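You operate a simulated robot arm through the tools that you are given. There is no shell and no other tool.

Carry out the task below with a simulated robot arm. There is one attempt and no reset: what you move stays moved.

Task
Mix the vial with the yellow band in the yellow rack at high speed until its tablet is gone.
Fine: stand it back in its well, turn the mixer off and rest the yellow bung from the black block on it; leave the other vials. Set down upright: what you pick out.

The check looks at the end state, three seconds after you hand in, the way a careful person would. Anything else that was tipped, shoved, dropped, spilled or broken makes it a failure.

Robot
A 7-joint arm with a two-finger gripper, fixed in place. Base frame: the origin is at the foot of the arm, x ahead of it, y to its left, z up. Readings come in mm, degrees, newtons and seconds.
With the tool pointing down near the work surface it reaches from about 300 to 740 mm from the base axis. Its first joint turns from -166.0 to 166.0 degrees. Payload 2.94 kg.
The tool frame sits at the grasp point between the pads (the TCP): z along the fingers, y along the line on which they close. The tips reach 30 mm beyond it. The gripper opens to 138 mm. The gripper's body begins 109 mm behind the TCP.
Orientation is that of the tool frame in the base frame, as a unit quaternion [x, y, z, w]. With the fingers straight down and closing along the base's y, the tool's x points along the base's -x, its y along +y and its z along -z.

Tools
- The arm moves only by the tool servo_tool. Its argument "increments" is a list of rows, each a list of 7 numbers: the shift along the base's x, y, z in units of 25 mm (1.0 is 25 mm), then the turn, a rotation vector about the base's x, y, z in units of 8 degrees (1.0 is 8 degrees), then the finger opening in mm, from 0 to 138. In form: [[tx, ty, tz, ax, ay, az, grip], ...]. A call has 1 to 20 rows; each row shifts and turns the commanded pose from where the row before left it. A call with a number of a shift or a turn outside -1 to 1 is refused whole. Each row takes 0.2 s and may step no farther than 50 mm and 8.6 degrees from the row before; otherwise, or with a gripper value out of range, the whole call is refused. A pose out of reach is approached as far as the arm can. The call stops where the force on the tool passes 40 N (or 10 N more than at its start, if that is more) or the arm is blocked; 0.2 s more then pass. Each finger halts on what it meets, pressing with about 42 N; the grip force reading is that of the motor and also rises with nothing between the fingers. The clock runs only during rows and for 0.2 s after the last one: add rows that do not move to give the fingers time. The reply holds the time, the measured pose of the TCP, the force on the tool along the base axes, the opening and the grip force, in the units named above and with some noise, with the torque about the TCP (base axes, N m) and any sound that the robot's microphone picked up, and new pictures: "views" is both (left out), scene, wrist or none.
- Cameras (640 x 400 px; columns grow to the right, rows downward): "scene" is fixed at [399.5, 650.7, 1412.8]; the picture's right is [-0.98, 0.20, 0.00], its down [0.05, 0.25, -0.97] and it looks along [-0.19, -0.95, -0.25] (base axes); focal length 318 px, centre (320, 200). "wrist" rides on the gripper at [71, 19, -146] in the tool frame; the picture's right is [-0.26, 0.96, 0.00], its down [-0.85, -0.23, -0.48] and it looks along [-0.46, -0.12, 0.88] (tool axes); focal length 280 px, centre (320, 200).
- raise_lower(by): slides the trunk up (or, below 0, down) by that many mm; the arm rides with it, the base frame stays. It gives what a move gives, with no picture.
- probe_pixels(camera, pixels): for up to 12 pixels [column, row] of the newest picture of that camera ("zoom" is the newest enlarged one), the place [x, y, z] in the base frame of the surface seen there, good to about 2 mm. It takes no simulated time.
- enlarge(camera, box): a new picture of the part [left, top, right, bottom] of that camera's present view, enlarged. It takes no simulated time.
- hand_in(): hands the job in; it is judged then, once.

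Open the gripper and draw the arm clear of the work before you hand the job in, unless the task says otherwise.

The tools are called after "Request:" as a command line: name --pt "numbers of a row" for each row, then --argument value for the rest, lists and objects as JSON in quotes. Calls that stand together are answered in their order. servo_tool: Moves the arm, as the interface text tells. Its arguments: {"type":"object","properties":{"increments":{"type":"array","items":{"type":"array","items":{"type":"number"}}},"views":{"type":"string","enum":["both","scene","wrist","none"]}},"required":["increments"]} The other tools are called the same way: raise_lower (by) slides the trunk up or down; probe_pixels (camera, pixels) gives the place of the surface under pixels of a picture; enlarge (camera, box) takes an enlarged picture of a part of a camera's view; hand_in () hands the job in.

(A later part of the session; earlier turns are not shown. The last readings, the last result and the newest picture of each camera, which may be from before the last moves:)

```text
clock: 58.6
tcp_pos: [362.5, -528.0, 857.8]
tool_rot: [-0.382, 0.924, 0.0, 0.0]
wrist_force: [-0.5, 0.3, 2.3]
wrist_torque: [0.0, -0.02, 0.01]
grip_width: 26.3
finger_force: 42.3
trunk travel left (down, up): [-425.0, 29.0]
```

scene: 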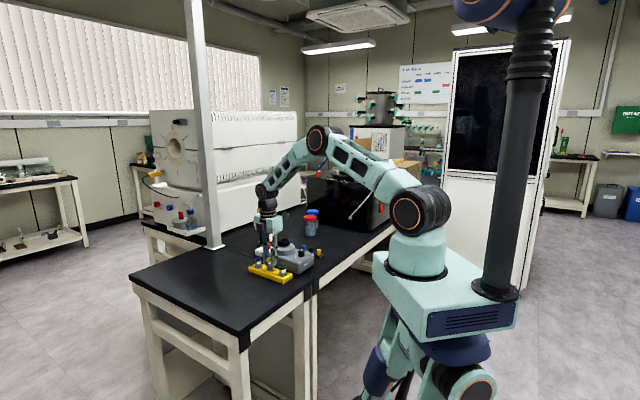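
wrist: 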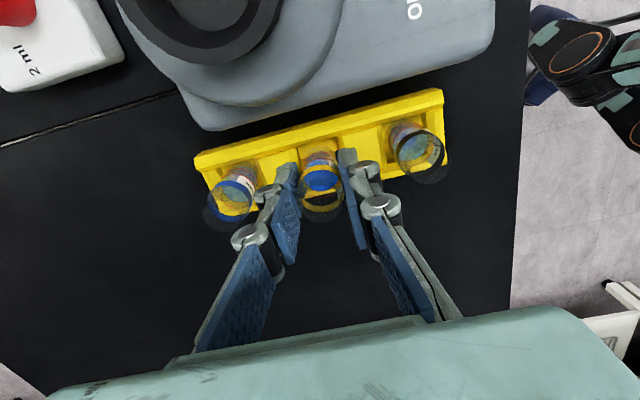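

Contact force of 2.3 N shows the vial is on the well floor. I open gradually and check that it stays upright.

Request:
servo_tool --pt "0 0 0 0 0 0 27" --pt "0 0 0 0 0 0 29" --pt "0 0 0 0 0 0 33" --pt "0 0 0 0 0 0 38" --pt "0 0 0 0 0 0 44" --pt "0 0 0 0 0 0 44" --views "both"

Request:
enlarge --camera "wrist" --box '[240, 90, 400, 240]'

Request:
enlarge --camera "scene" --box '[244, 245, 300, 283]'

```text
clock: 60.0
tcp_pos: [362.7, -528.4, 856.9]
tool_rot: [-0.382, 0.924, 0.0, 0.0]
wrist_force: [0.1, 0.3, -0.3]
wrist_torque: [0.02, 0.0, -0.01]
grip_width: 44.1
finger_force: 0.1
trunk travel left (down, up): [-425.0, 29.0]
```

scene: 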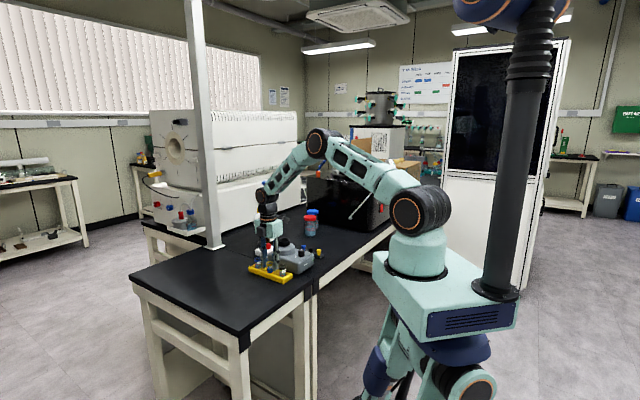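
wrist: 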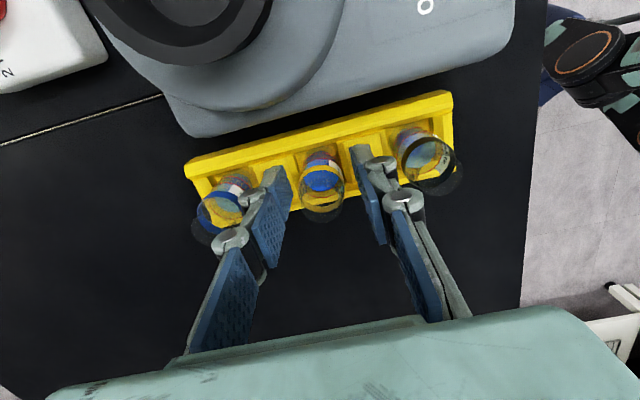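

```text
2.67 times, centred on (320, 165) of wrist
```

zoom: 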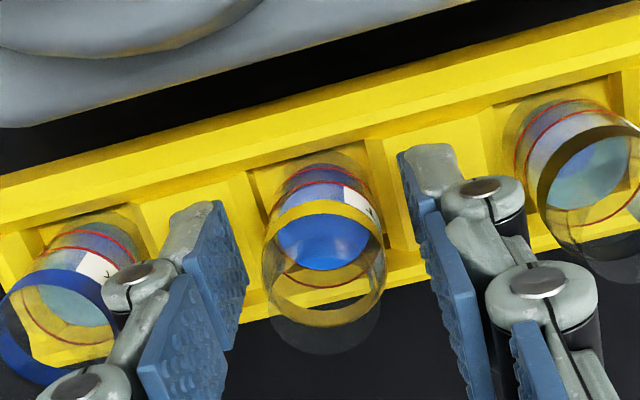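

```text
10.53 times, centred on (272, 264) of scene
```

zoom: 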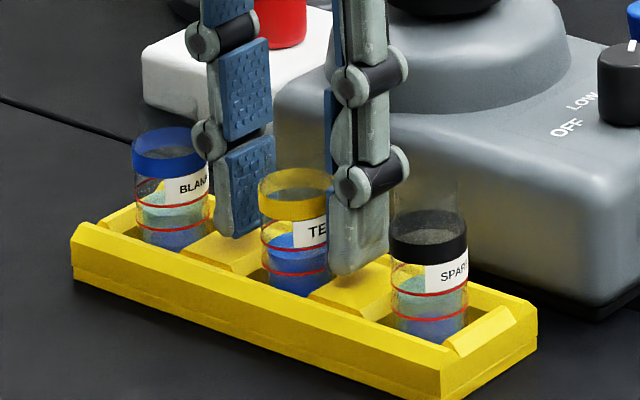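

The TEST vial stands upright in its well, neighbours untouched. I raise straight up clear of everything.

Request:
servo_tool --pt "0 0 0.4 0 0 0 44" --pt "0 0 0.8 0 0 0 44" --pt "0 0 1 0 0 0 44" --pt "0 0 1 0 0 0 44" --pt "0 0 1 0 0 0 44" --pt "0 0 1 0 0 0 44" --pt "0 0 0 0 0 0 44" --views "wrist"

Request:
enlarge --camera "wrist" --box '[220, 70, 420, 200]'

```text
clock: 61.6
tcp_pos: [362.7, -529.0, 988.3]
tool_rot: [-0.381, 0.925, 0.0, 0.0]
wrist_force: [0.9, -0.7, -0.3]
wrist_torque: [0.05, 0.02, 0.0]
grip_width: 43.9
finger_force: 0.1
trunk travel left (down, up): [-425.0, 29.0]
```

wrist: 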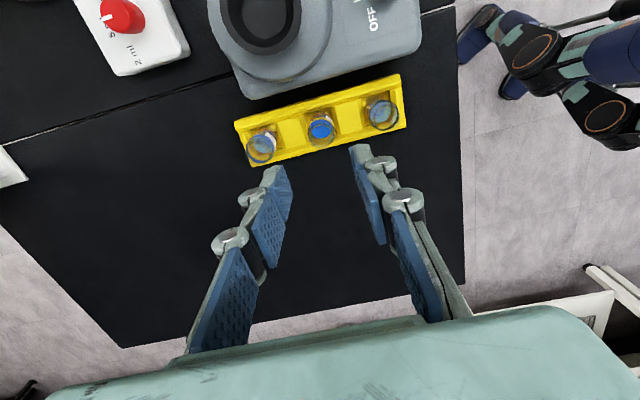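

```text
3.08 times, centred on (320, 135) of wrist
```

zoom: 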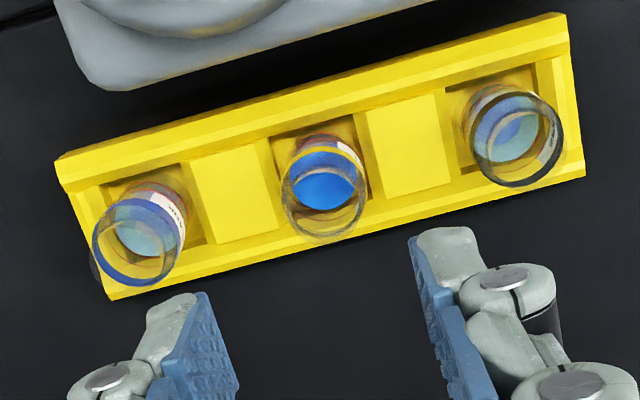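

All three vials are in place. I go back over the knob while yawing to -60° (the angle at which I left it), to turn it back to OFF.

Request:
servo_tool --pt "-0.3723 -0.0434 0 0 0 -0.9375 44" --pt "-0.3723 -0.0434 0 0 0 -0.9375 44" --pt "-0.3723 -0.0434 0 0 0 -0.9375 44" --pt "-0.3723 -0.0434 0 0 0 -0.9375 44" --pt "-0.3723 -0.0434 0 0 0 -0.9375 44" --pt "-0.3723 -0.0434 0 0 0 -0.9375 44" --pt "-0.3723 -0.0434 0 0 0 -0.9375 44" --pt "-0.3723 -0.0434 0 0 0 -0.9375 44" --pt "-0.3723 -0.0434 0 0 0 -0.9375 44" --pt "-0.3723 -0.0434 0 0 0 -0.9375 44" --pt "-0.3723 -0.0434 0 0 0 -0.9375 44" --pt "-0.3723 -0.0434 0 0 0 -0.9375 44" --pt "-0.3723 -0.0434 0 0 0 -0.9375 44" --pt "-0.3723 -0.0434 0 0 0 -0.9375 44" --pt "0 0 -0.6 0 0 0 44" --pt "0 0 -0.6 0 0 0 44" --pt "0 0 -0.6 0 0 0 44" --pt "0 0 0 0 0 0 44" --views "wrist"

Request:
enlarge --camera "wrist" --box '[240, 90, 400, 200]'

```text
clock: 65.4
tcp_pos: [231.1, -543.5, 942.6]
tool_rot: [0.502, 0.865, -0.001, 0.0]
wrist_force: [0.2, -0.5, 0.5]
wrist_torque: [-0.03, 0.0, 0.01]
grip_width: 43.9
finger_force: 0.1
trunk travel left (down, up): [-425.0, 29.0]
```

wrist: 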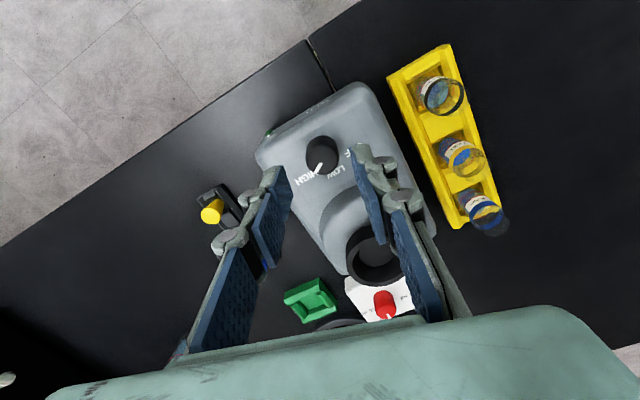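

```text
3.64 times, centred on (320, 145) of wrist
```

zoom: 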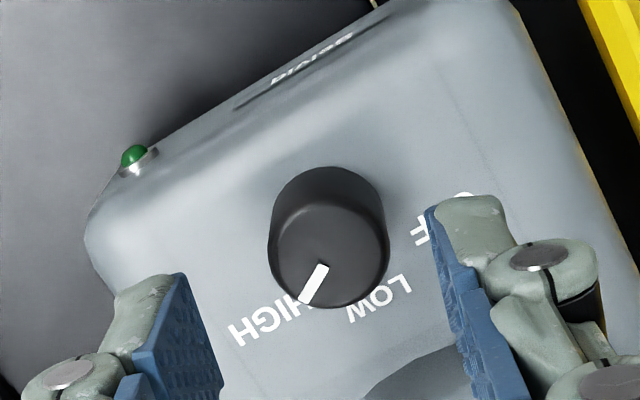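

The knob shows ~1.5 mm to the right of the expected point (322.5 vs 320), so I shift +1.4 mm in x and descend around it.

Request:
servo_tool --pt "0.056 0.004 0 0 0 0 44" --pt "0 0 -0.5 0 0 0 44" --pt "0 0 -0.5 0 0 0 44" --pt "0 0 -0.45 0 0 0 44" --pt "0 0 -0.3 0 0 0 44" --pt "0 0 0 0 0 0 44" --views "wrist"

```text
clock: 66.8
tcp_pos: [232.7, -542.7, 899.0]
tool_rot: [0.5, 0.866, 0.0, 0.0]
wrist_force: [0.6, 0.1, 1.1]
wrist_torque: [-0.04, -0.03, 0.0]
grip_width: 44.1
finger_force: 0.2
trunk travel left (down, up): [-425.0, 29.0]
```

wrist: 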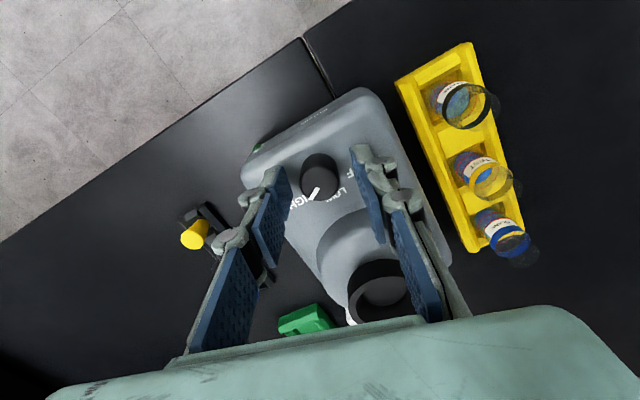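

The fingers straddle the knob at (320,178). I close gently on it.

Request:
servo_tool --pt "0 0 0 0 0 0 34" --pt "0 0 0 0 0 0 29" --pt "0 0 0 0 0 0 26" --pt "0 0 0 0 0 0 23" --pt "0 0 0 0 0 0 20" --pt "0 0 0 0 0 0 20" --views "wrist"

```text
clock: 68.2
tcp_pos: [232.7, -543.6, 898.3]
tool_rot: [0.502, 0.865, 0.0, 0.0]
wrist_force: [-3.9, -1.7, -1.4]
wrist_torque: [-0.09, 0.11, 0.03]
grip_width: 25.4
finger_force: 44.9
trunk travel left (down, up): [-425.0, 29.0]
```

wrist: 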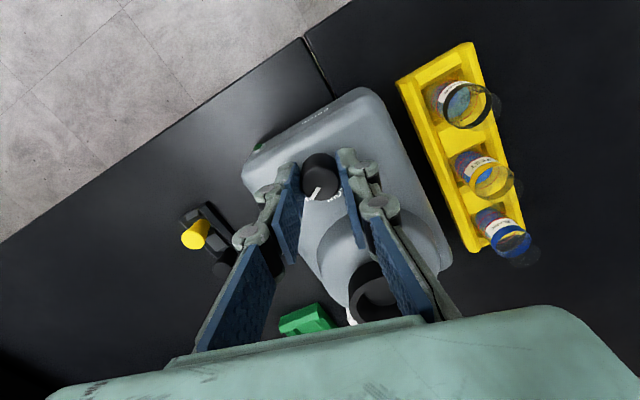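

Gripped with ~4 N side force. I turn it counter-clockwise by +116° back to OFF.

Request:
servo_tool --pt "-0.012 -0.006 0 0 0 0.5 20" --pt "0 0 0 0 0 0.9 20" --pt "0 0 0 0 0 0.9 20" --pt "0 0 0 0 0 0.9 20" --pt "0 0 0 0 0 0.9 20" --pt "0 0 0 0 0 0.9 20" --pt "0 0 0 0 0 0.9 20" --pt "0 0 0 0 0 0.9 20" --pt "0 0 0 0 0 0.9 20" --pt "0 0 0 0 0 0.9 20" --pt "0 0 0 0 0 0.9 20" --pt "0 0 0 0 0 0.9 20" --pt "0 0 0 0 0 0.9 20" --pt "0 0 0 0 0 0.9 20" --pt "0 0 0 0 0 0.9 20" --pt "0 0 0 0 0 0.9 20" --pt "0 0 0 0 0 0.5 20" --pt "0 0 0 0 0 0 20" --views "wrist"

Request:
enlarge --camera "wrist" --box '[260, 110, 380, 220]'

```text
clock: 72.0
tcp_pos: [232.6, -545.5, 900.1]
tool_rot: [-0.469, 0.883, -0.001, -0.001]
wrist_force: [-1.8, -16.1, 5.1]
wrist_torque: [-0.11, -0.17, 0.08]
grip_width: 25.4
finger_force: 44.6
trunk travel left (down, up): [-425.0, 29.0]
```

wrist: 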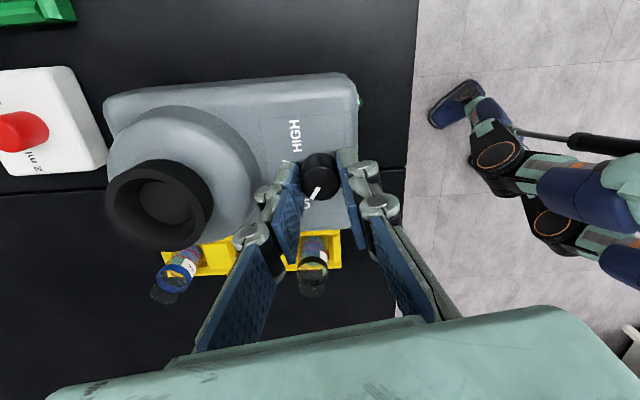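

```text
3.64 times, centred on (320, 165) of wrist
```

zoom: 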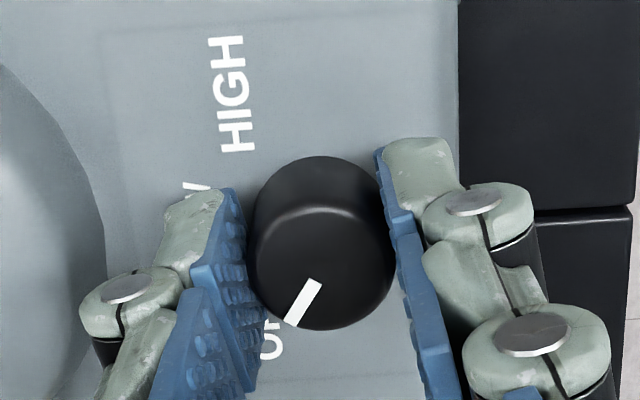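

The pointer is back near OFF, but a 16 N side force in -y has built up from a small off-centre grip. I ease the tool -1.5 mm in y to relieve it before releasing.

Request:
servo_tool --pt "0 -0.03 0 0 0 0 20" --pt "0 -0.03 0 0 0 0 20" --pt "0 0 0 0 0 0 20" --views "none"

Request:
enlarge --camera "scene" --box '[235, 220, 335, 290]'

```text
clock: 72.8
tcp_pos: [233.2, -545.2, 898.7]
tool_rot: [-0.468, 0.883, 0.0, 0.001]
wrist_force: [-1.6, -9.9, 6.4]
wrist_torque: [-0.85, 0.52, 0.04]
grip_width: 25.4
finger_force: 44.7
trunk travel left (down, up): [-425.0, 29.0]
```

```text
5.71 times, centred on (285, 255) of scene
```

zoom: 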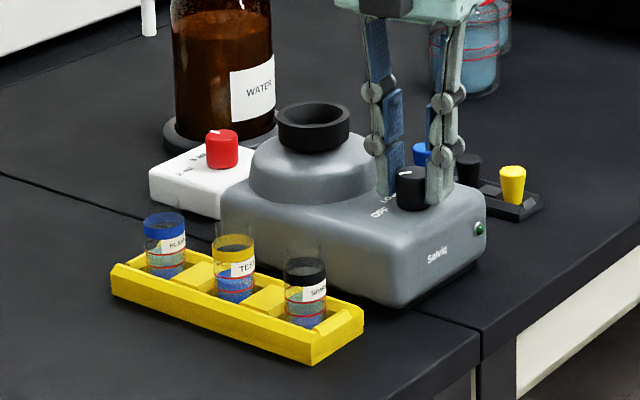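

The mixer has not moved (lamp at (479,228) as before). I ease another -2 mm in y to bring the force down.

Request:
servo_tool --pt "0 -0.04 0 0 0 0 20" --pt "0 -0.04 0 0 0 0 20" --pt "0 0 0 0 0 0 20" --views "none"

```text
clock: 73.6
tcp_pos: [232.9, -544.7, 899.1]
tool_rot: [-0.469, 0.883, 0.002, 0.002]
wrist_force: [-2.4, 2.2, 5.8]
wrist_torque: [-0.13, 0.25, 0.05]
grip_width: 25.4
finger_force: 44.8
trunk travel left (down, up): [-425.0, 29.0]
```

Forces are small now (2 N lateral). I release slowly and lift away to check the dial.

Request:
servo_tool --pt "0 0 0 0 0 0 27" --pt "0 0 0 0 0 0 32" --pt "0 0 0 0 0 0 40" --pt "0 0 0 0 0 0 42" --pt "0 0 0.4 0 0 0 42" --pt "0 0 1 0 0 0 42" --pt "0 0 1 0 0 0 42" --pt "0 0 1 0 0 0 42" --pt "0 0 0 0 0 0 42" --views "both"

Request:
enlarge --camera "wrist" --box '[280, 110, 360, 180]'

Request:
enlarge --camera "scene" --box '[235, 220, 335, 290]'

```text
clock: 75.6
tcp_pos: [231.8, -546.4, 985.7]
tool_rot: [-0.468, 0.883, 0.0, 0.001]
wrist_force: [1.0, 0.7, 0.9]
wrist_torque: [0.0, -0.02, -0.03]
grip_width: 42.3
finger_force: 0.1
trunk travel left (down, up): [-425.0, 29.0]
```

scene: 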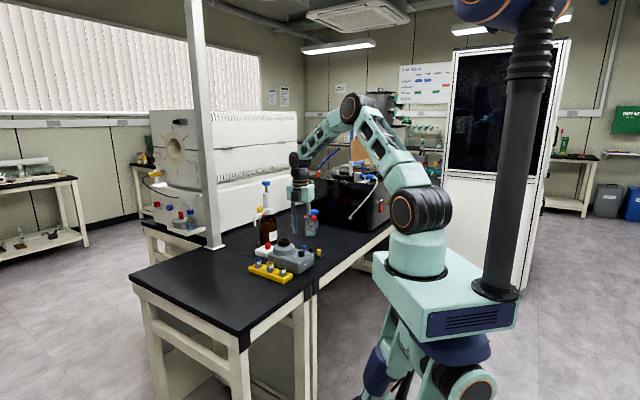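
wrist: 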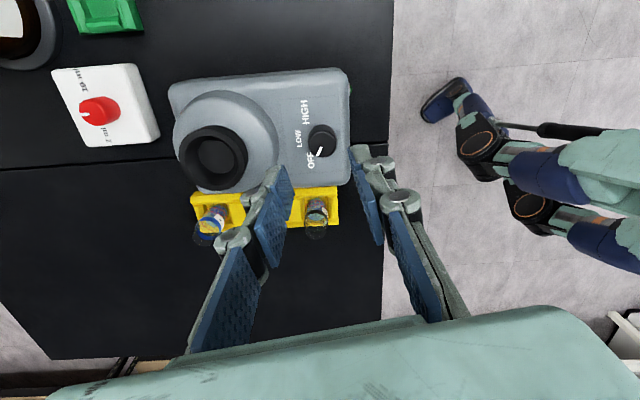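

```text
5.71 times, centred on (320, 145) of wrist
```

zoom: 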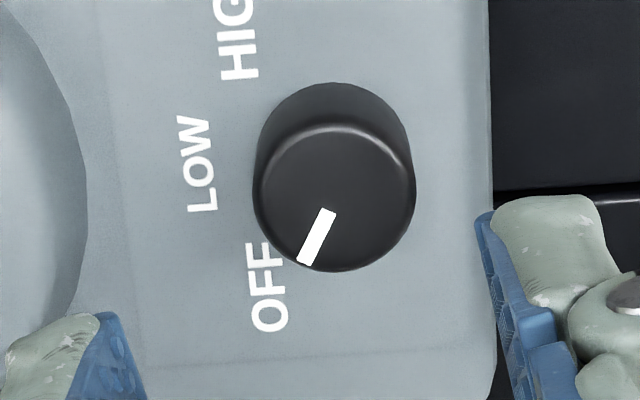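

```text
5.71 times, centred on (285, 255) of scene
```

zoom: 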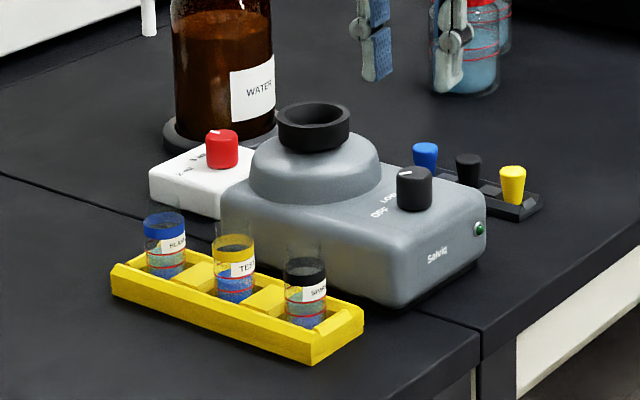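

The pointer is at OFF again, nearly the same as at the start. I probe it for the exact angle.

Request:
probe_pixels --camera "zoom" --pixels '[[328, 216], [305, 258], [334, 198], [268, 288], [200, 165], [258, 195], [412, 195], [334, 130], [334, 266]]'

Request:
enlarge --camera "wrist" --box '[160, 55, 360, 195]'

```text
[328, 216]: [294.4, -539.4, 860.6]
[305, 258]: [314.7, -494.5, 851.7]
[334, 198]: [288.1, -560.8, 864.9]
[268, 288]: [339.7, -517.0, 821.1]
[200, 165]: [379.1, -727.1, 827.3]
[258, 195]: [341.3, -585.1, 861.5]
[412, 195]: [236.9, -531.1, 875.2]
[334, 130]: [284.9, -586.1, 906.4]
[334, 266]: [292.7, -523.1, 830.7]
```

```text
2.86 times, centred on (260, 125) of wrist
```

zoom: 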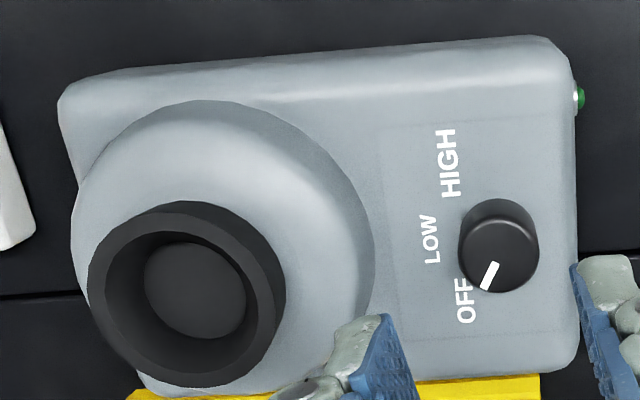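

Those probes used the scene zoom; I zoom on the knob in the wrist view again and probe that.

Request:
enlarge --camera "wrist" --box '[288, 110, 352, 170]'

```text
6.67 times, centred on (320, 140) of wrist
```

zoom: 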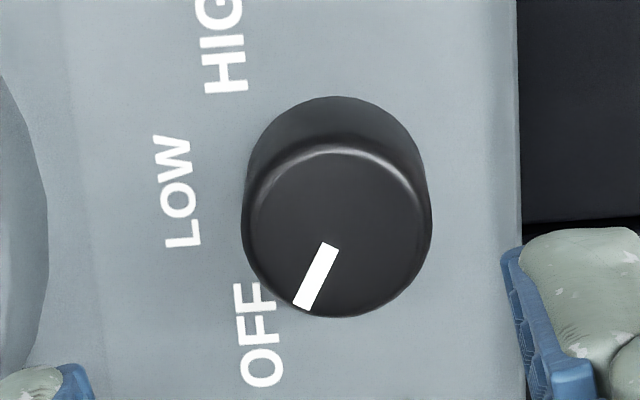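

Request:
probe_pixels --camera "zoom" --pixels '[[326, 252], [304, 300], [337, 232], [262, 340], [180, 195], [250, 225], [424, 225], [337, 152], [337, 310], [315, 276], [225, 45]]'

```text
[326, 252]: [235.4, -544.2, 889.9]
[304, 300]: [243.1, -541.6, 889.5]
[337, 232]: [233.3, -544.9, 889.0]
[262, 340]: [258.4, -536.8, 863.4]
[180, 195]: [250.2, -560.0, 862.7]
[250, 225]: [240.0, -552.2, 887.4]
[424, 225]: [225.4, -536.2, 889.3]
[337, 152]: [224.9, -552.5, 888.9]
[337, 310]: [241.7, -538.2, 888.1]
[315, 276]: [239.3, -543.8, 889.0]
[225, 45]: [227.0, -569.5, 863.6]
```

The pointer again lies on the OFF label direction, mixer unmoved. Next, the yellow bung near (137,-651): I move over it, yawing to -48° so the fingers close across the block, away from the black bung.

Request:
servo_tool --pt "-0.2917 -0.3218 0 0 0 -1 42" --pt "-0.2917 -0.3218 0 0 0 -1 42" --pt "-0.2917 -0.3218 0 0 0 -1 42" --pt "-0.2917 -0.3218 0 0 0 -1 42" --pt "-0.2917 -0.3218 0 0 0 -1 42" --pt "-0.2917 -0.3218 0 0 0 -1 42" --pt "-0.2917 -0.3218 0 0 0 -1 42" --pt "-0.2917 -0.3218 0 0 0 -1 42" --pt "-0.2917 -0.3218 0 0 0 -1 42" --pt "-0.2917 -0.3218 0 0 0 -1 42" --pt "-0.2917 -0.3218 0 0 0 -1 42" --pt "-0.2917 -0.3218 0 0 0 -1 42" --pt "-0.2917 -0.3218 0 0 0 -1 42" --pt "0 0 0 0 0 0 42" --views "both"

Request:
enlarge --camera "scene" --box '[295, 235, 335, 265]'

Request:
enlarge --camera "wrist" --box '[260, 70, 380, 170]'

```text
clock: 78.6
tcp_pos: [137.6, -650.0, 984.0]
tool_rot: [0.408, 0.913, 0.0, 0.0]
wrist_force: [-0.5, -0.2, -0.9]
wrist_torque: [0.0, 0.02, 0.02]
grip_width: 42.0
finger_force: 0.1
trunk travel left (down, up): [-425.0, 29.0]
```

scene: 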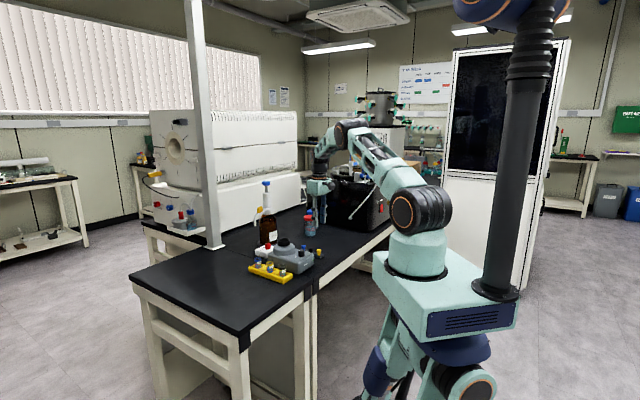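
wrist: 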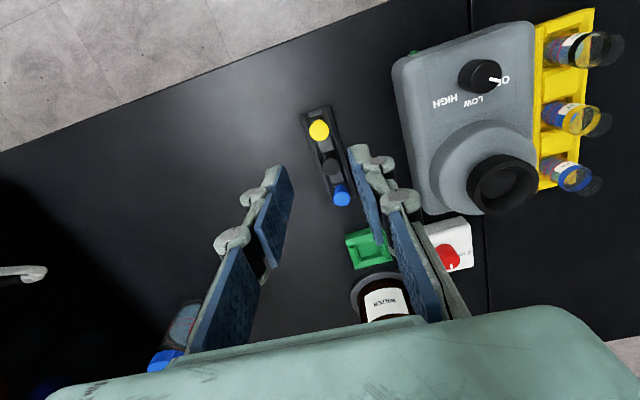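

```text
13.33 times, centred on (315, 250) of scene
```

zoom: 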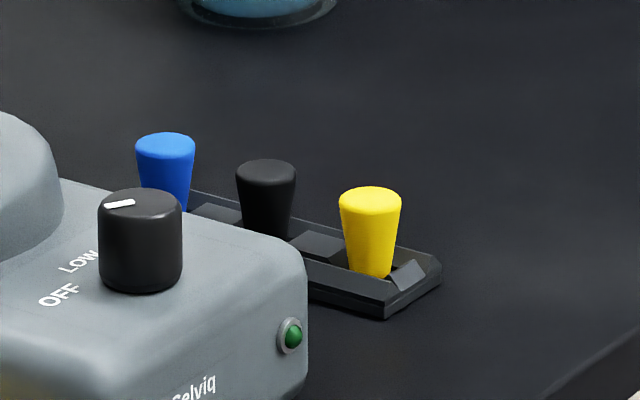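

```text
4.00 times, centred on (320, 120) of wrist
```

zoom: 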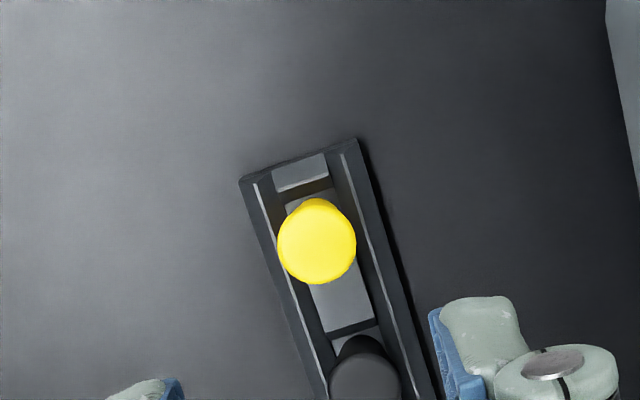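

I probe the bung's top edges and the block around it in this wrist zoom.

Request:
probe_pixels --camera "zoom" --pixels '[[317, 240], [284, 240], [350, 240], [317, 206], [317, 278], [245, 182], [355, 143], [300, 175], [345, 300], [360, 370], [390, 270], [280, 300]]'

```text
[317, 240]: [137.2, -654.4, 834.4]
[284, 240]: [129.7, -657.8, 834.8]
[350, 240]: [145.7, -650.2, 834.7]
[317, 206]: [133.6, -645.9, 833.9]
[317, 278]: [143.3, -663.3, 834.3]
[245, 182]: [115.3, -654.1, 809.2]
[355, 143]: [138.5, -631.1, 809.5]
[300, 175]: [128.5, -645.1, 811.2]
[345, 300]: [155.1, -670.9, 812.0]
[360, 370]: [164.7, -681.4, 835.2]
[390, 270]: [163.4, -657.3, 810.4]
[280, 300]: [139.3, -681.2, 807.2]
```

Bung top is centred near (138.2,-654.3), z≈834.5, about 20.5 mm wide, and tapers downward; block top z≈811. I correct position and yaw, and come down to z≈900 to verify alignment.

Request:
servo_tool --pt "0.024 -0.172 0 0 0 0.36 42" --pt "0 0 -0.7 0 0 0 42" --pt "0 0 -0.8 0 0 0 42" --pt "0 0 -0.8 0 0 0 42" --pt "0 0 -0.7 0 0 0 42" --pt "0 0 0 0 0 0 42" --views "wrist"

Request:
enlarge --camera "wrist" --box '[260, 100, 380, 210]'

```text
clock: 80.0
tcp_pos: [139.0, -655.9, 910.1]
tool_rot: [0.385, 0.923, 0.0, 0.0]
wrist_force: [0.0, 0.9, 0.6]
wrist_torque: [-0.03, -0.02, 0.0]
grip_width: 41.8
finger_force: 0.0
trunk travel left (down, up): [-425.0, 29.0]
```

wrist: 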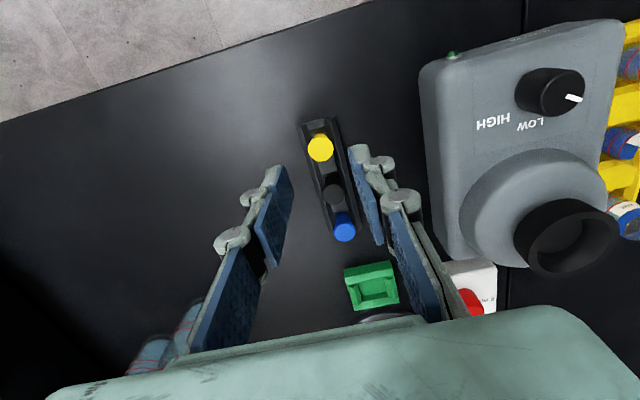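

```text
3.64 times, centred on (320, 155) of wrist
```

zoom: 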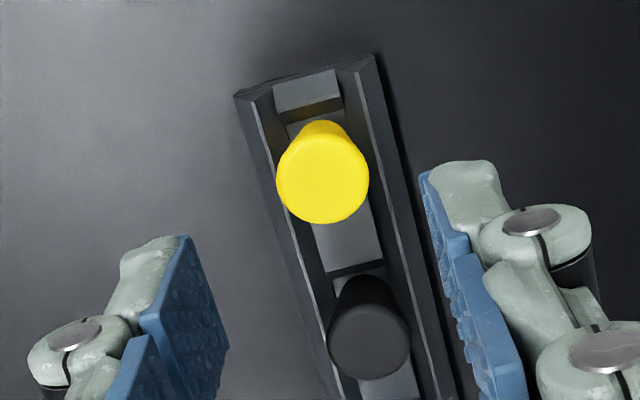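

The bung is centred (321,150 vs expected 320,149). I descend to z≈853, so the tips reach z≈823, well above the block, leaving the lower half of the bung free.

Request:
servo_tool --pt "0 0 -0.6 0 0 0 38" --pt "0 0 -0.6 0 0 0 38" --pt "0 0 -0.6 0 0 0 38" --pt "0 0 -0.46 0 0 0 38" --pt "0 0 0 0 0 0 38" --views "both"

Request:
enlarge --camera "scene" --box '[295, 235, 335, 265]'

Request:
enlarge --camera "wrist" --box '[260, 120, 380, 230]'

```text
clock: 81.2
tcp_pos: [139.0, -656.7, 852.4]
tool_rot: [0.386, 0.923, 0.0, 0.0]
wrist_force: [-0.2, -0.5, 0.8]
wrist_torque: [0.01, -0.02, -0.03]
grip_width: 37.8
finger_force: 0.1
trunk travel left (down, up): [-425.0, 29.0]
```

scene: 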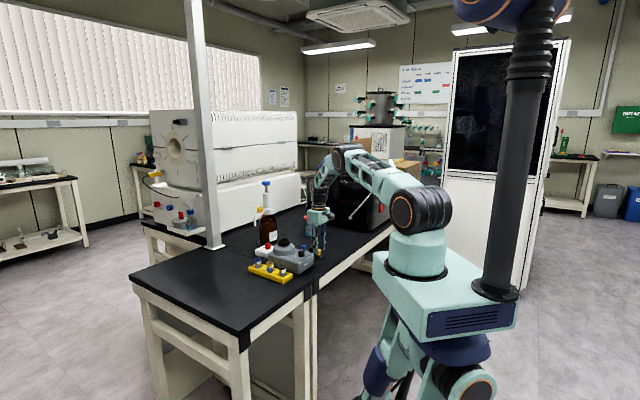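
wrist: 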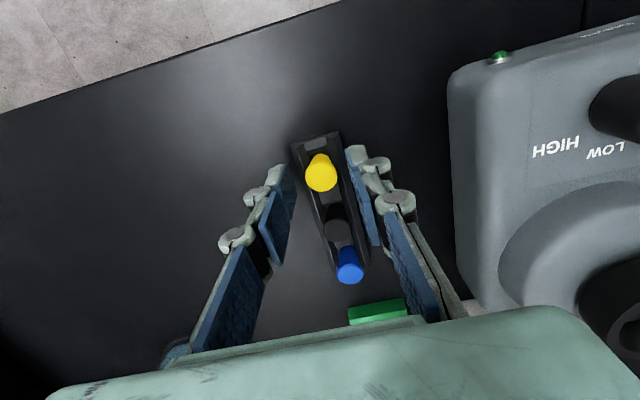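

```text
13.33 times, centred on (315, 250) of scene
```

zoom: 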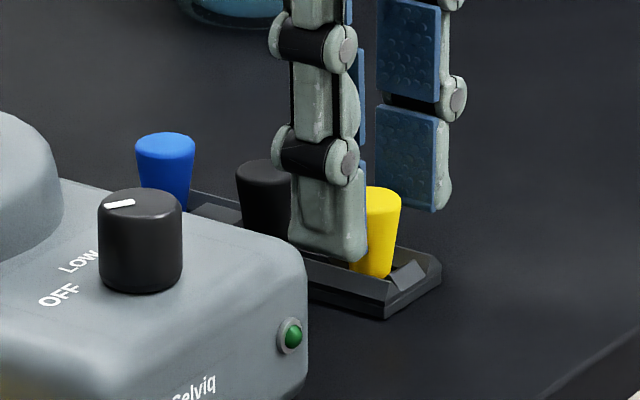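

```text
3.64 times, centred on (320, 175) of wrist
```

zoom: 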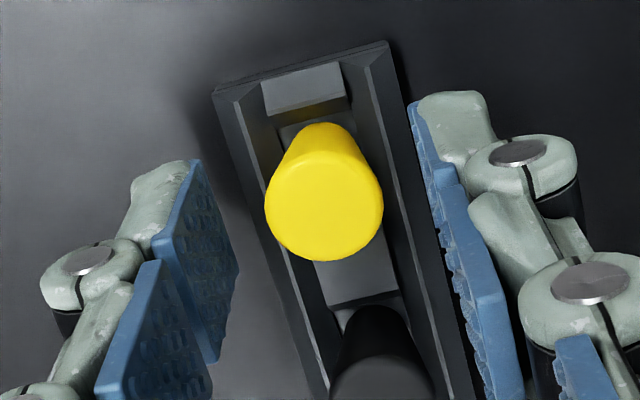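

The bung is centred between the pads (324 vs 325 in the zoom). I close gently.

Request:
servo_tool --pt "0 0 0 0 0 0 30" --pt "0 0 0 0 0 0 26" --pt "0 0 0 0 0 0 23" --pt "0 0 0 0 0 0 20" --pt "0 0 0 0 0 0 18" --pt "0 0 0 0 0 0 17" --pt "0 0 0 0 0 0 17" --views "wrist"

Request:
enlarge --camera "wrist" --box '[260, 120, 380, 230]'

```text
clock: 82.8
tcp_pos: [139.7, -656.1, 852.9]
tool_rot: [0.385, 0.923, 0.0, 0.0]
wrist_force: [-1.3, -0.7, 0.1]
wrist_torque: [0.01, 0.0, 0.02]
grip_width: 18.7
finger_force: 11.0
trunk travel left (down, up): [-425.0, 29.0]
```

wrist: 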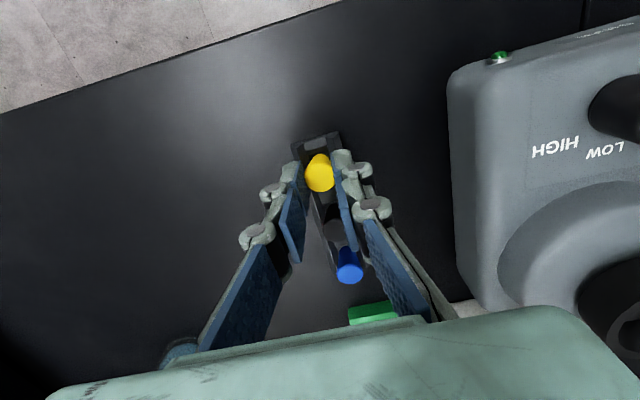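

```text
3.64 times, centred on (320, 175) of wrist
```

zoom: 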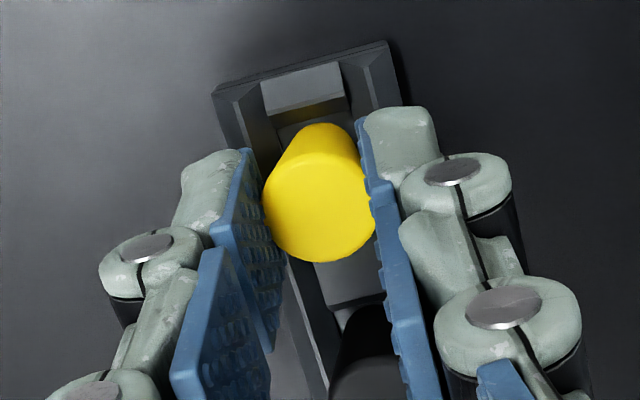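

Pads have met the bung at 18.7 mm with light force. I firm up the grip a bit and check it holds.

Request:
servo_tool --pt "0 0 0 0 0 0 14" --pt "0 0 0 0 0 0 12" --pt "0 0 0 0 0 0 12" --views "none"

```text
clock: 83.6
tcp_pos: [138.9, -655.5, 852.5]
tool_rot: [0.385, 0.923, 0.001, 0.0]
wrist_force: [0.2, -0.3, -0.3]
wrist_torque: [0.01, 0.0, 0.0]
grip_width: 13.5
finger_force: 39.9
trunk travel left (down, up): [-425.0, 29.0]
```

The width dropped to 13.5 mm, which is suspicious; I look at what happened to the bung.

Request:
enlarge --camera "scene" --box '[295, 235, 335, 265]'

Request:
servo_tool --pt "0 0 0 0 0 0 12" --views "both"

Request:
enlarge --camera "wrist" --box '[260, 120, 380, 230]'

```text
13.33 times, centred on (315, 250) of scene
```

zoom: 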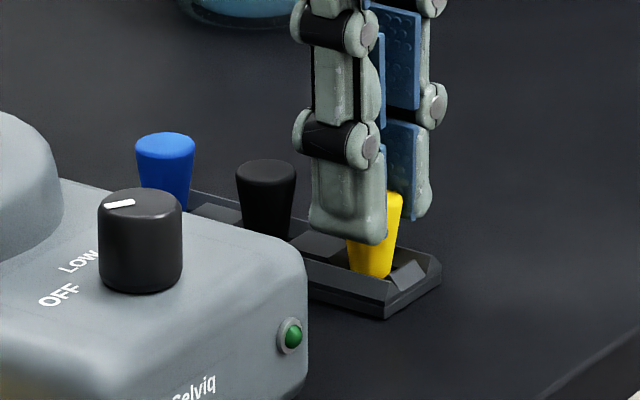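

```text
clock: 84.0
tcp_pos: [138.1, -656.0, 853.8]
tool_rot: [0.385, 0.923, 0.0, 0.001]
wrist_force: [-0.2, 0.9, -1.0]
wrist_torque: [0.02, 0.0, 0.01]
grip_width: 13.5
finger_force: 39.9
trunk travel left (down, up): [-425.0, 29.0]
```

scene: 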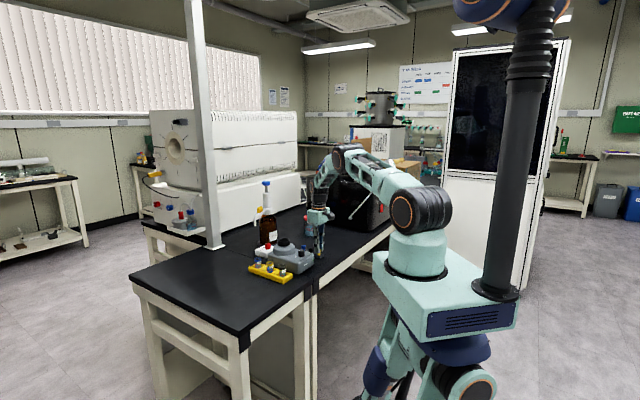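
wrist: 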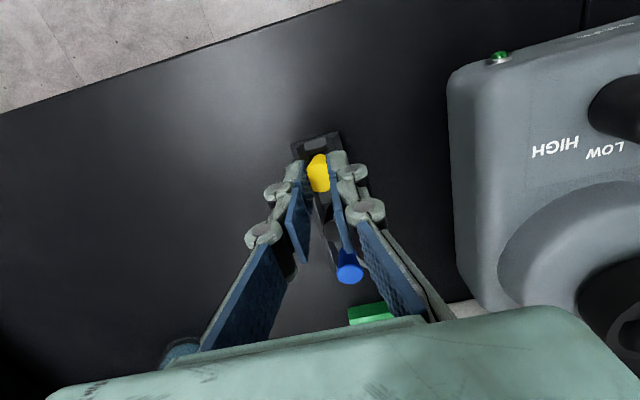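

```text
3.64 times, centred on (320, 175) of wrist
```

zoom: 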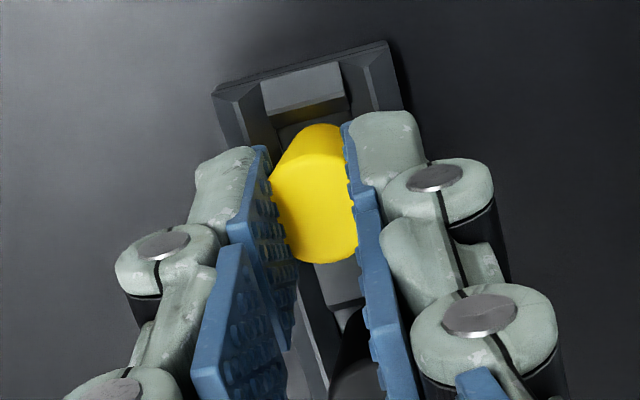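

The bung is soft and was just being compressed; it's still seated properly. I relax the grip command to 16 mm for a moderate hold and check.

Request:
servo_tool --pt "0 0 0 0 0 0 15" --pt "0 0 0 0 0 0 16" --pt "0 0 0 0 0 0 16" --views "wrist"

Request:
enlarge --camera "wrist" --box '[260, 120, 380, 230]'

```text
clock: 84.8
tcp_pos: [139.1, -656.1, 853.3]
tool_rot: [0.385, 0.923, 0.0, 0.001]
wrist_force: [0.2, -0.1, 0.6]
wrist_torque: [0.04, -0.01, 0.0]
grip_width: 18.3
finger_force: 17.9
trunk travel left (down, up): [-425.0, 29.0]
```

wrist: 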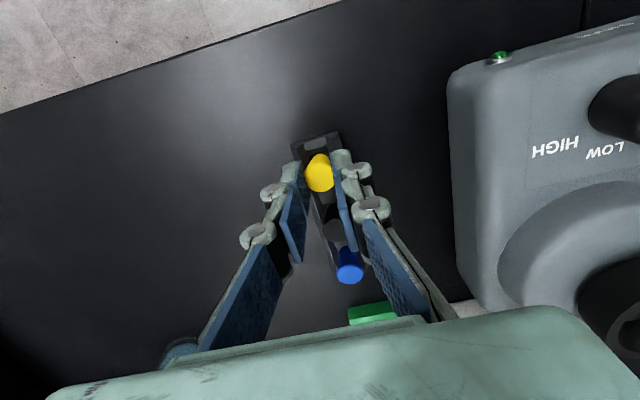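

```text
3.64 times, centred on (320, 175) of wrist
```

zoom: 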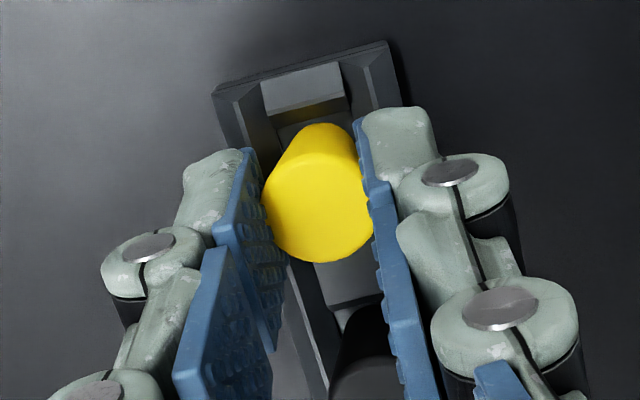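

Now 18.3 mm with 18 N. I lift slowly and check that the bung comes out upright and the black block stays.

Request:
servo_tool --pt "0 0 0.1 0 0 0 16" --pt "0 0 0.2 0 0 0 16" --pt "0 0 0.3 0 0 0 16" --pt "0 0 0.4 0 0 0 16" --pt "0 0 0.5 0 0 0 16" --pt "0 0 0 0 0 0 16" --views "both"

Request:
enlarge --camera "scene" --box '[295, 230, 335, 265]'

Request:
enlarge --camera "wrist" --box '[260, 120, 380, 230]'

```text
clock: 86.2
tcp_pos: [139.1, -655.6, 891.0]
tool_rot: [0.385, 0.923, 0.0, -0.001]
wrist_force: [-0.1, -1.1, -1.0]
wrist_torque: [0.03, -0.01, 0.01]
grip_width: 18.6
finger_force: 11.5
trunk travel left (down, up): [-425.0, 29.0]
```

scene: 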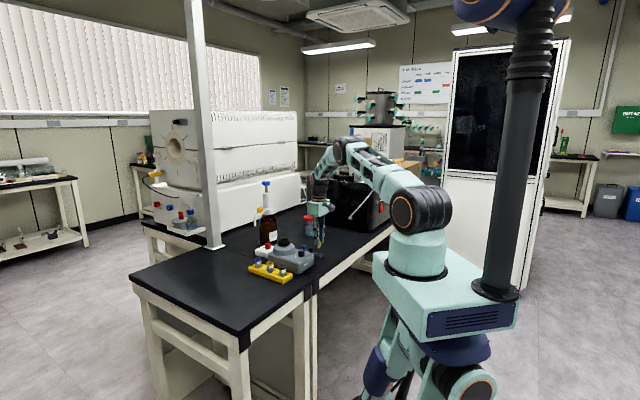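
wrist: 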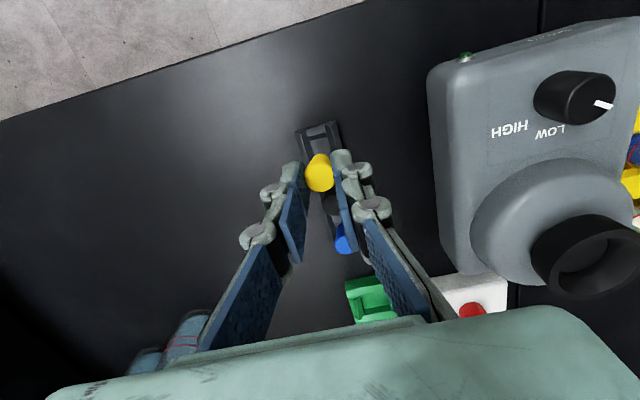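

```text
11.43 times, centred on (315, 248) of scene
```

zoom: 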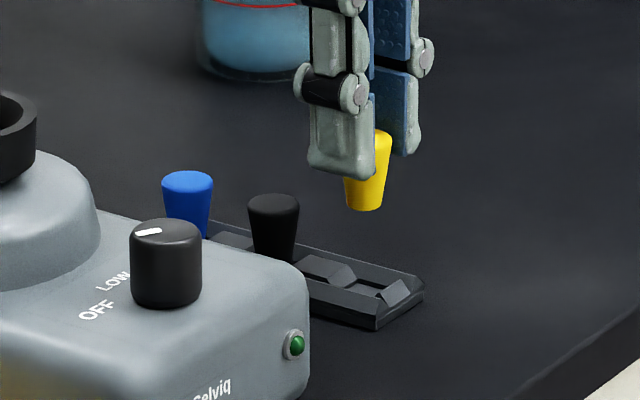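

```text
3.64 times, centred on (320, 175) of wrist
```

zoom: 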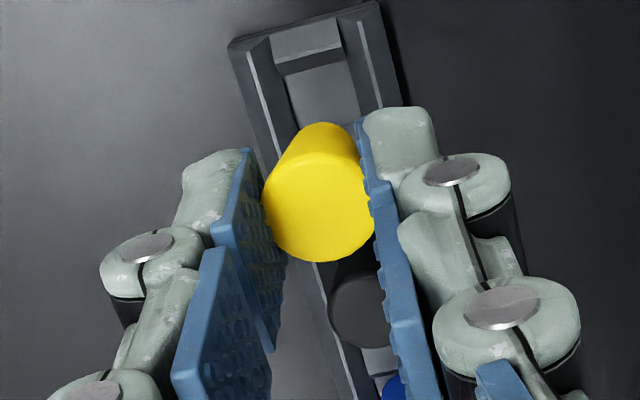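

The bung came out cleanly and upright; the block and the other bungs stayed put. I probe the empty bung seat and the vial rim, then raise and carry it toward the TEST vial.

Request:
probe_pixels --camera "zoom" --pixels '[[330, 95], [345, 90], [316, 200], [320, 140], [290, 60]]'

Request:
servo_tool --pt "0 0 0.6 0 0 0 15" --pt "0 0 0.9 0 0 0 15" --pt "0 0 0.9 0 0 0 15" --pt "0 0 0.9 0 0 0 15" --pt "0 0 0.5 0 0 0 15" --pt "0 0 0 0 0 0 15" --views "wrist"

Request:
enlarge --camera "wrist" --box '[260, 120, 380, 230]'

```text
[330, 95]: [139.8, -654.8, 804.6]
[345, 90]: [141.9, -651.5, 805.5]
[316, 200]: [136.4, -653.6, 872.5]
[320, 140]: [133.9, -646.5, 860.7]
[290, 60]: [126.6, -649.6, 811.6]
```

```text
clock: 87.6
tcp_pos: [138.6, -655.1, 985.6]
tool_rot: [0.384, 0.923, 0.0, -0.001]
wrist_force: [0.1, -0.6, 0.0]
wrist_torque: [-0.01, 0.0, 0.02]
grip_width: 16.3
finger_force: 33.5
trunk travel left (down, up): [-425.0, 29.0]
```

wrist: 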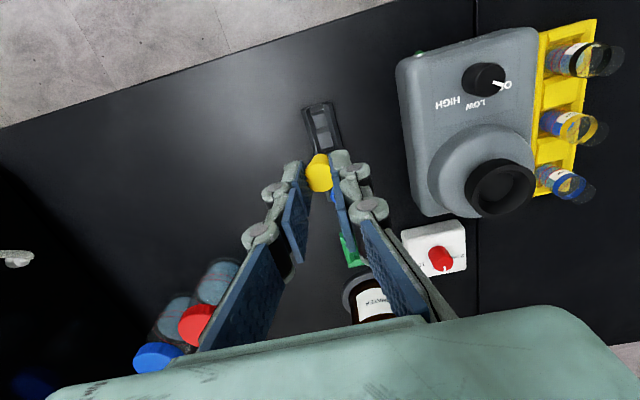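

```text
3.64 times, centred on (320, 175) of wrist
```

zoom: 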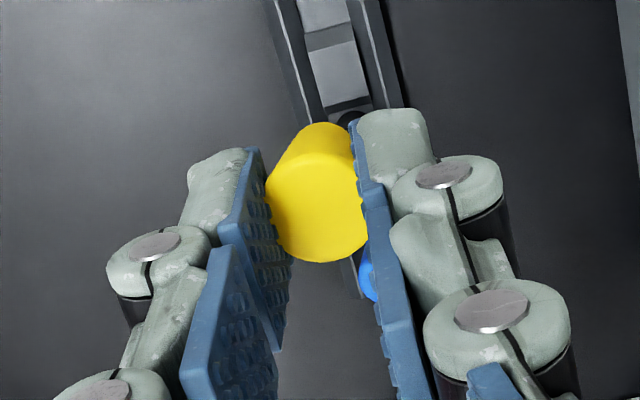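

The bung is firmly held; its seat floor was z≈805, so it is ~29 mm long with its bottom ~48 mm below the TCP. I carry it over the vial while yawing to +45°.

Request:
servo_tool --pt "0.37 0.21 0 0 0 0.9375 15" --pt "0.7447 0.426 0 0 0 0.9375 15" --pt "0.7447 0.426 0 0 0 0.9375 15" --pt "0.7447 0.426 0 0 0 0.9375 15" --pt "0.7447 0.426 0 0 0 0.9375 15" --pt "0.7447 0.426 0 0 0 0.9375 15" --pt "0.7447 0.426 0 0 0 0.9375 15" --pt "0.7447 0.426 0 0 0 0.9375 15" --pt "0.7447 0.426 0 0 0 0.9375 15" --pt "0.7447 0.426 0 0 0 0.9375 15" --pt "0.7447 0.426 0 0 0 0.9375 15" --pt "0.7447 0.426 0 0 0 0.9375 15" --pt "0.37 0.21 0 0 0 0 15" --pt "0 0 0 0 0 0 15" --views "both"

Request:
enlarge --camera "scene" --box '[245, 230, 295, 282]'

Request:
enlarge --camera "wrist" --box '[260, 80, 380, 200]'

```text
clock: 90.6
tcp_pos: [361.2, -527.6, 986.3]
tool_rot: [-0.381, 0.925, 0.0, 0.0]
wrist_force: [-0.5, 0.6, 0.0]
wrist_torque: [-0.01, 0.01, -0.02]
grip_width: 16.9
finger_force: 1.7
trunk travel left (down, up): [-425.0, 29.0]
```

scene: 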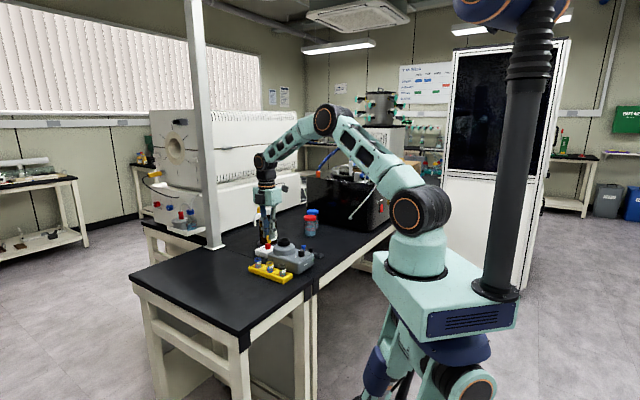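
wrist: 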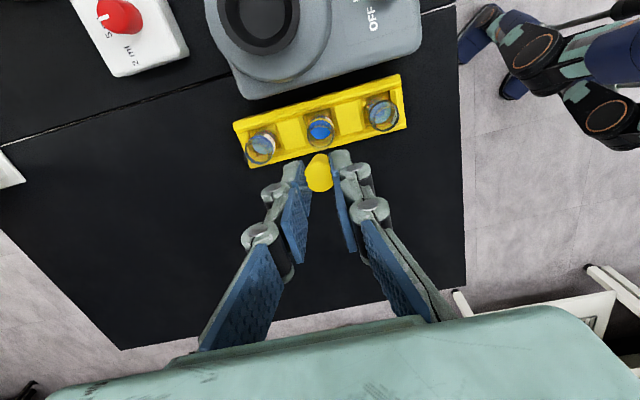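

```text
7.69 times, centred on (270, 256) of scene
```

zoom: 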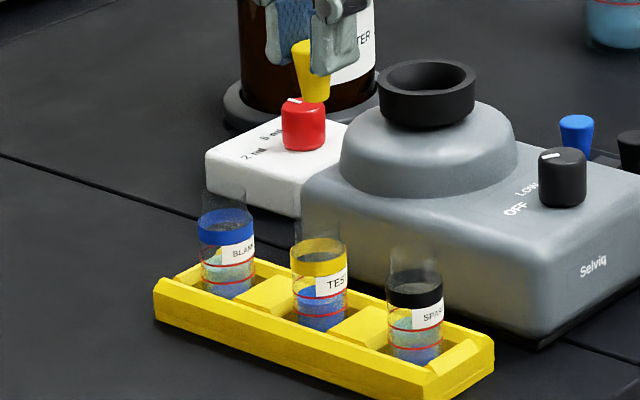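

```text
3.33 times, centred on (320, 140) of wrist
```

zoom: 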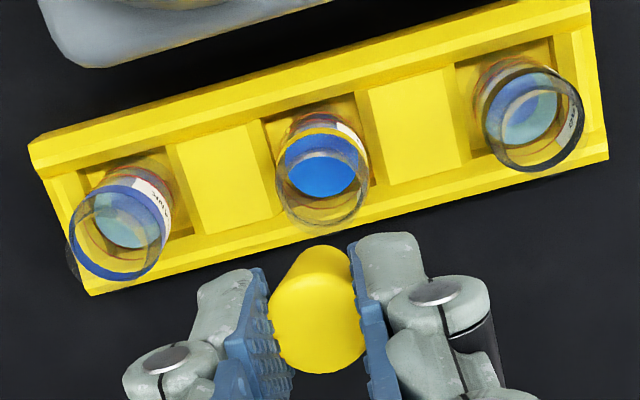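

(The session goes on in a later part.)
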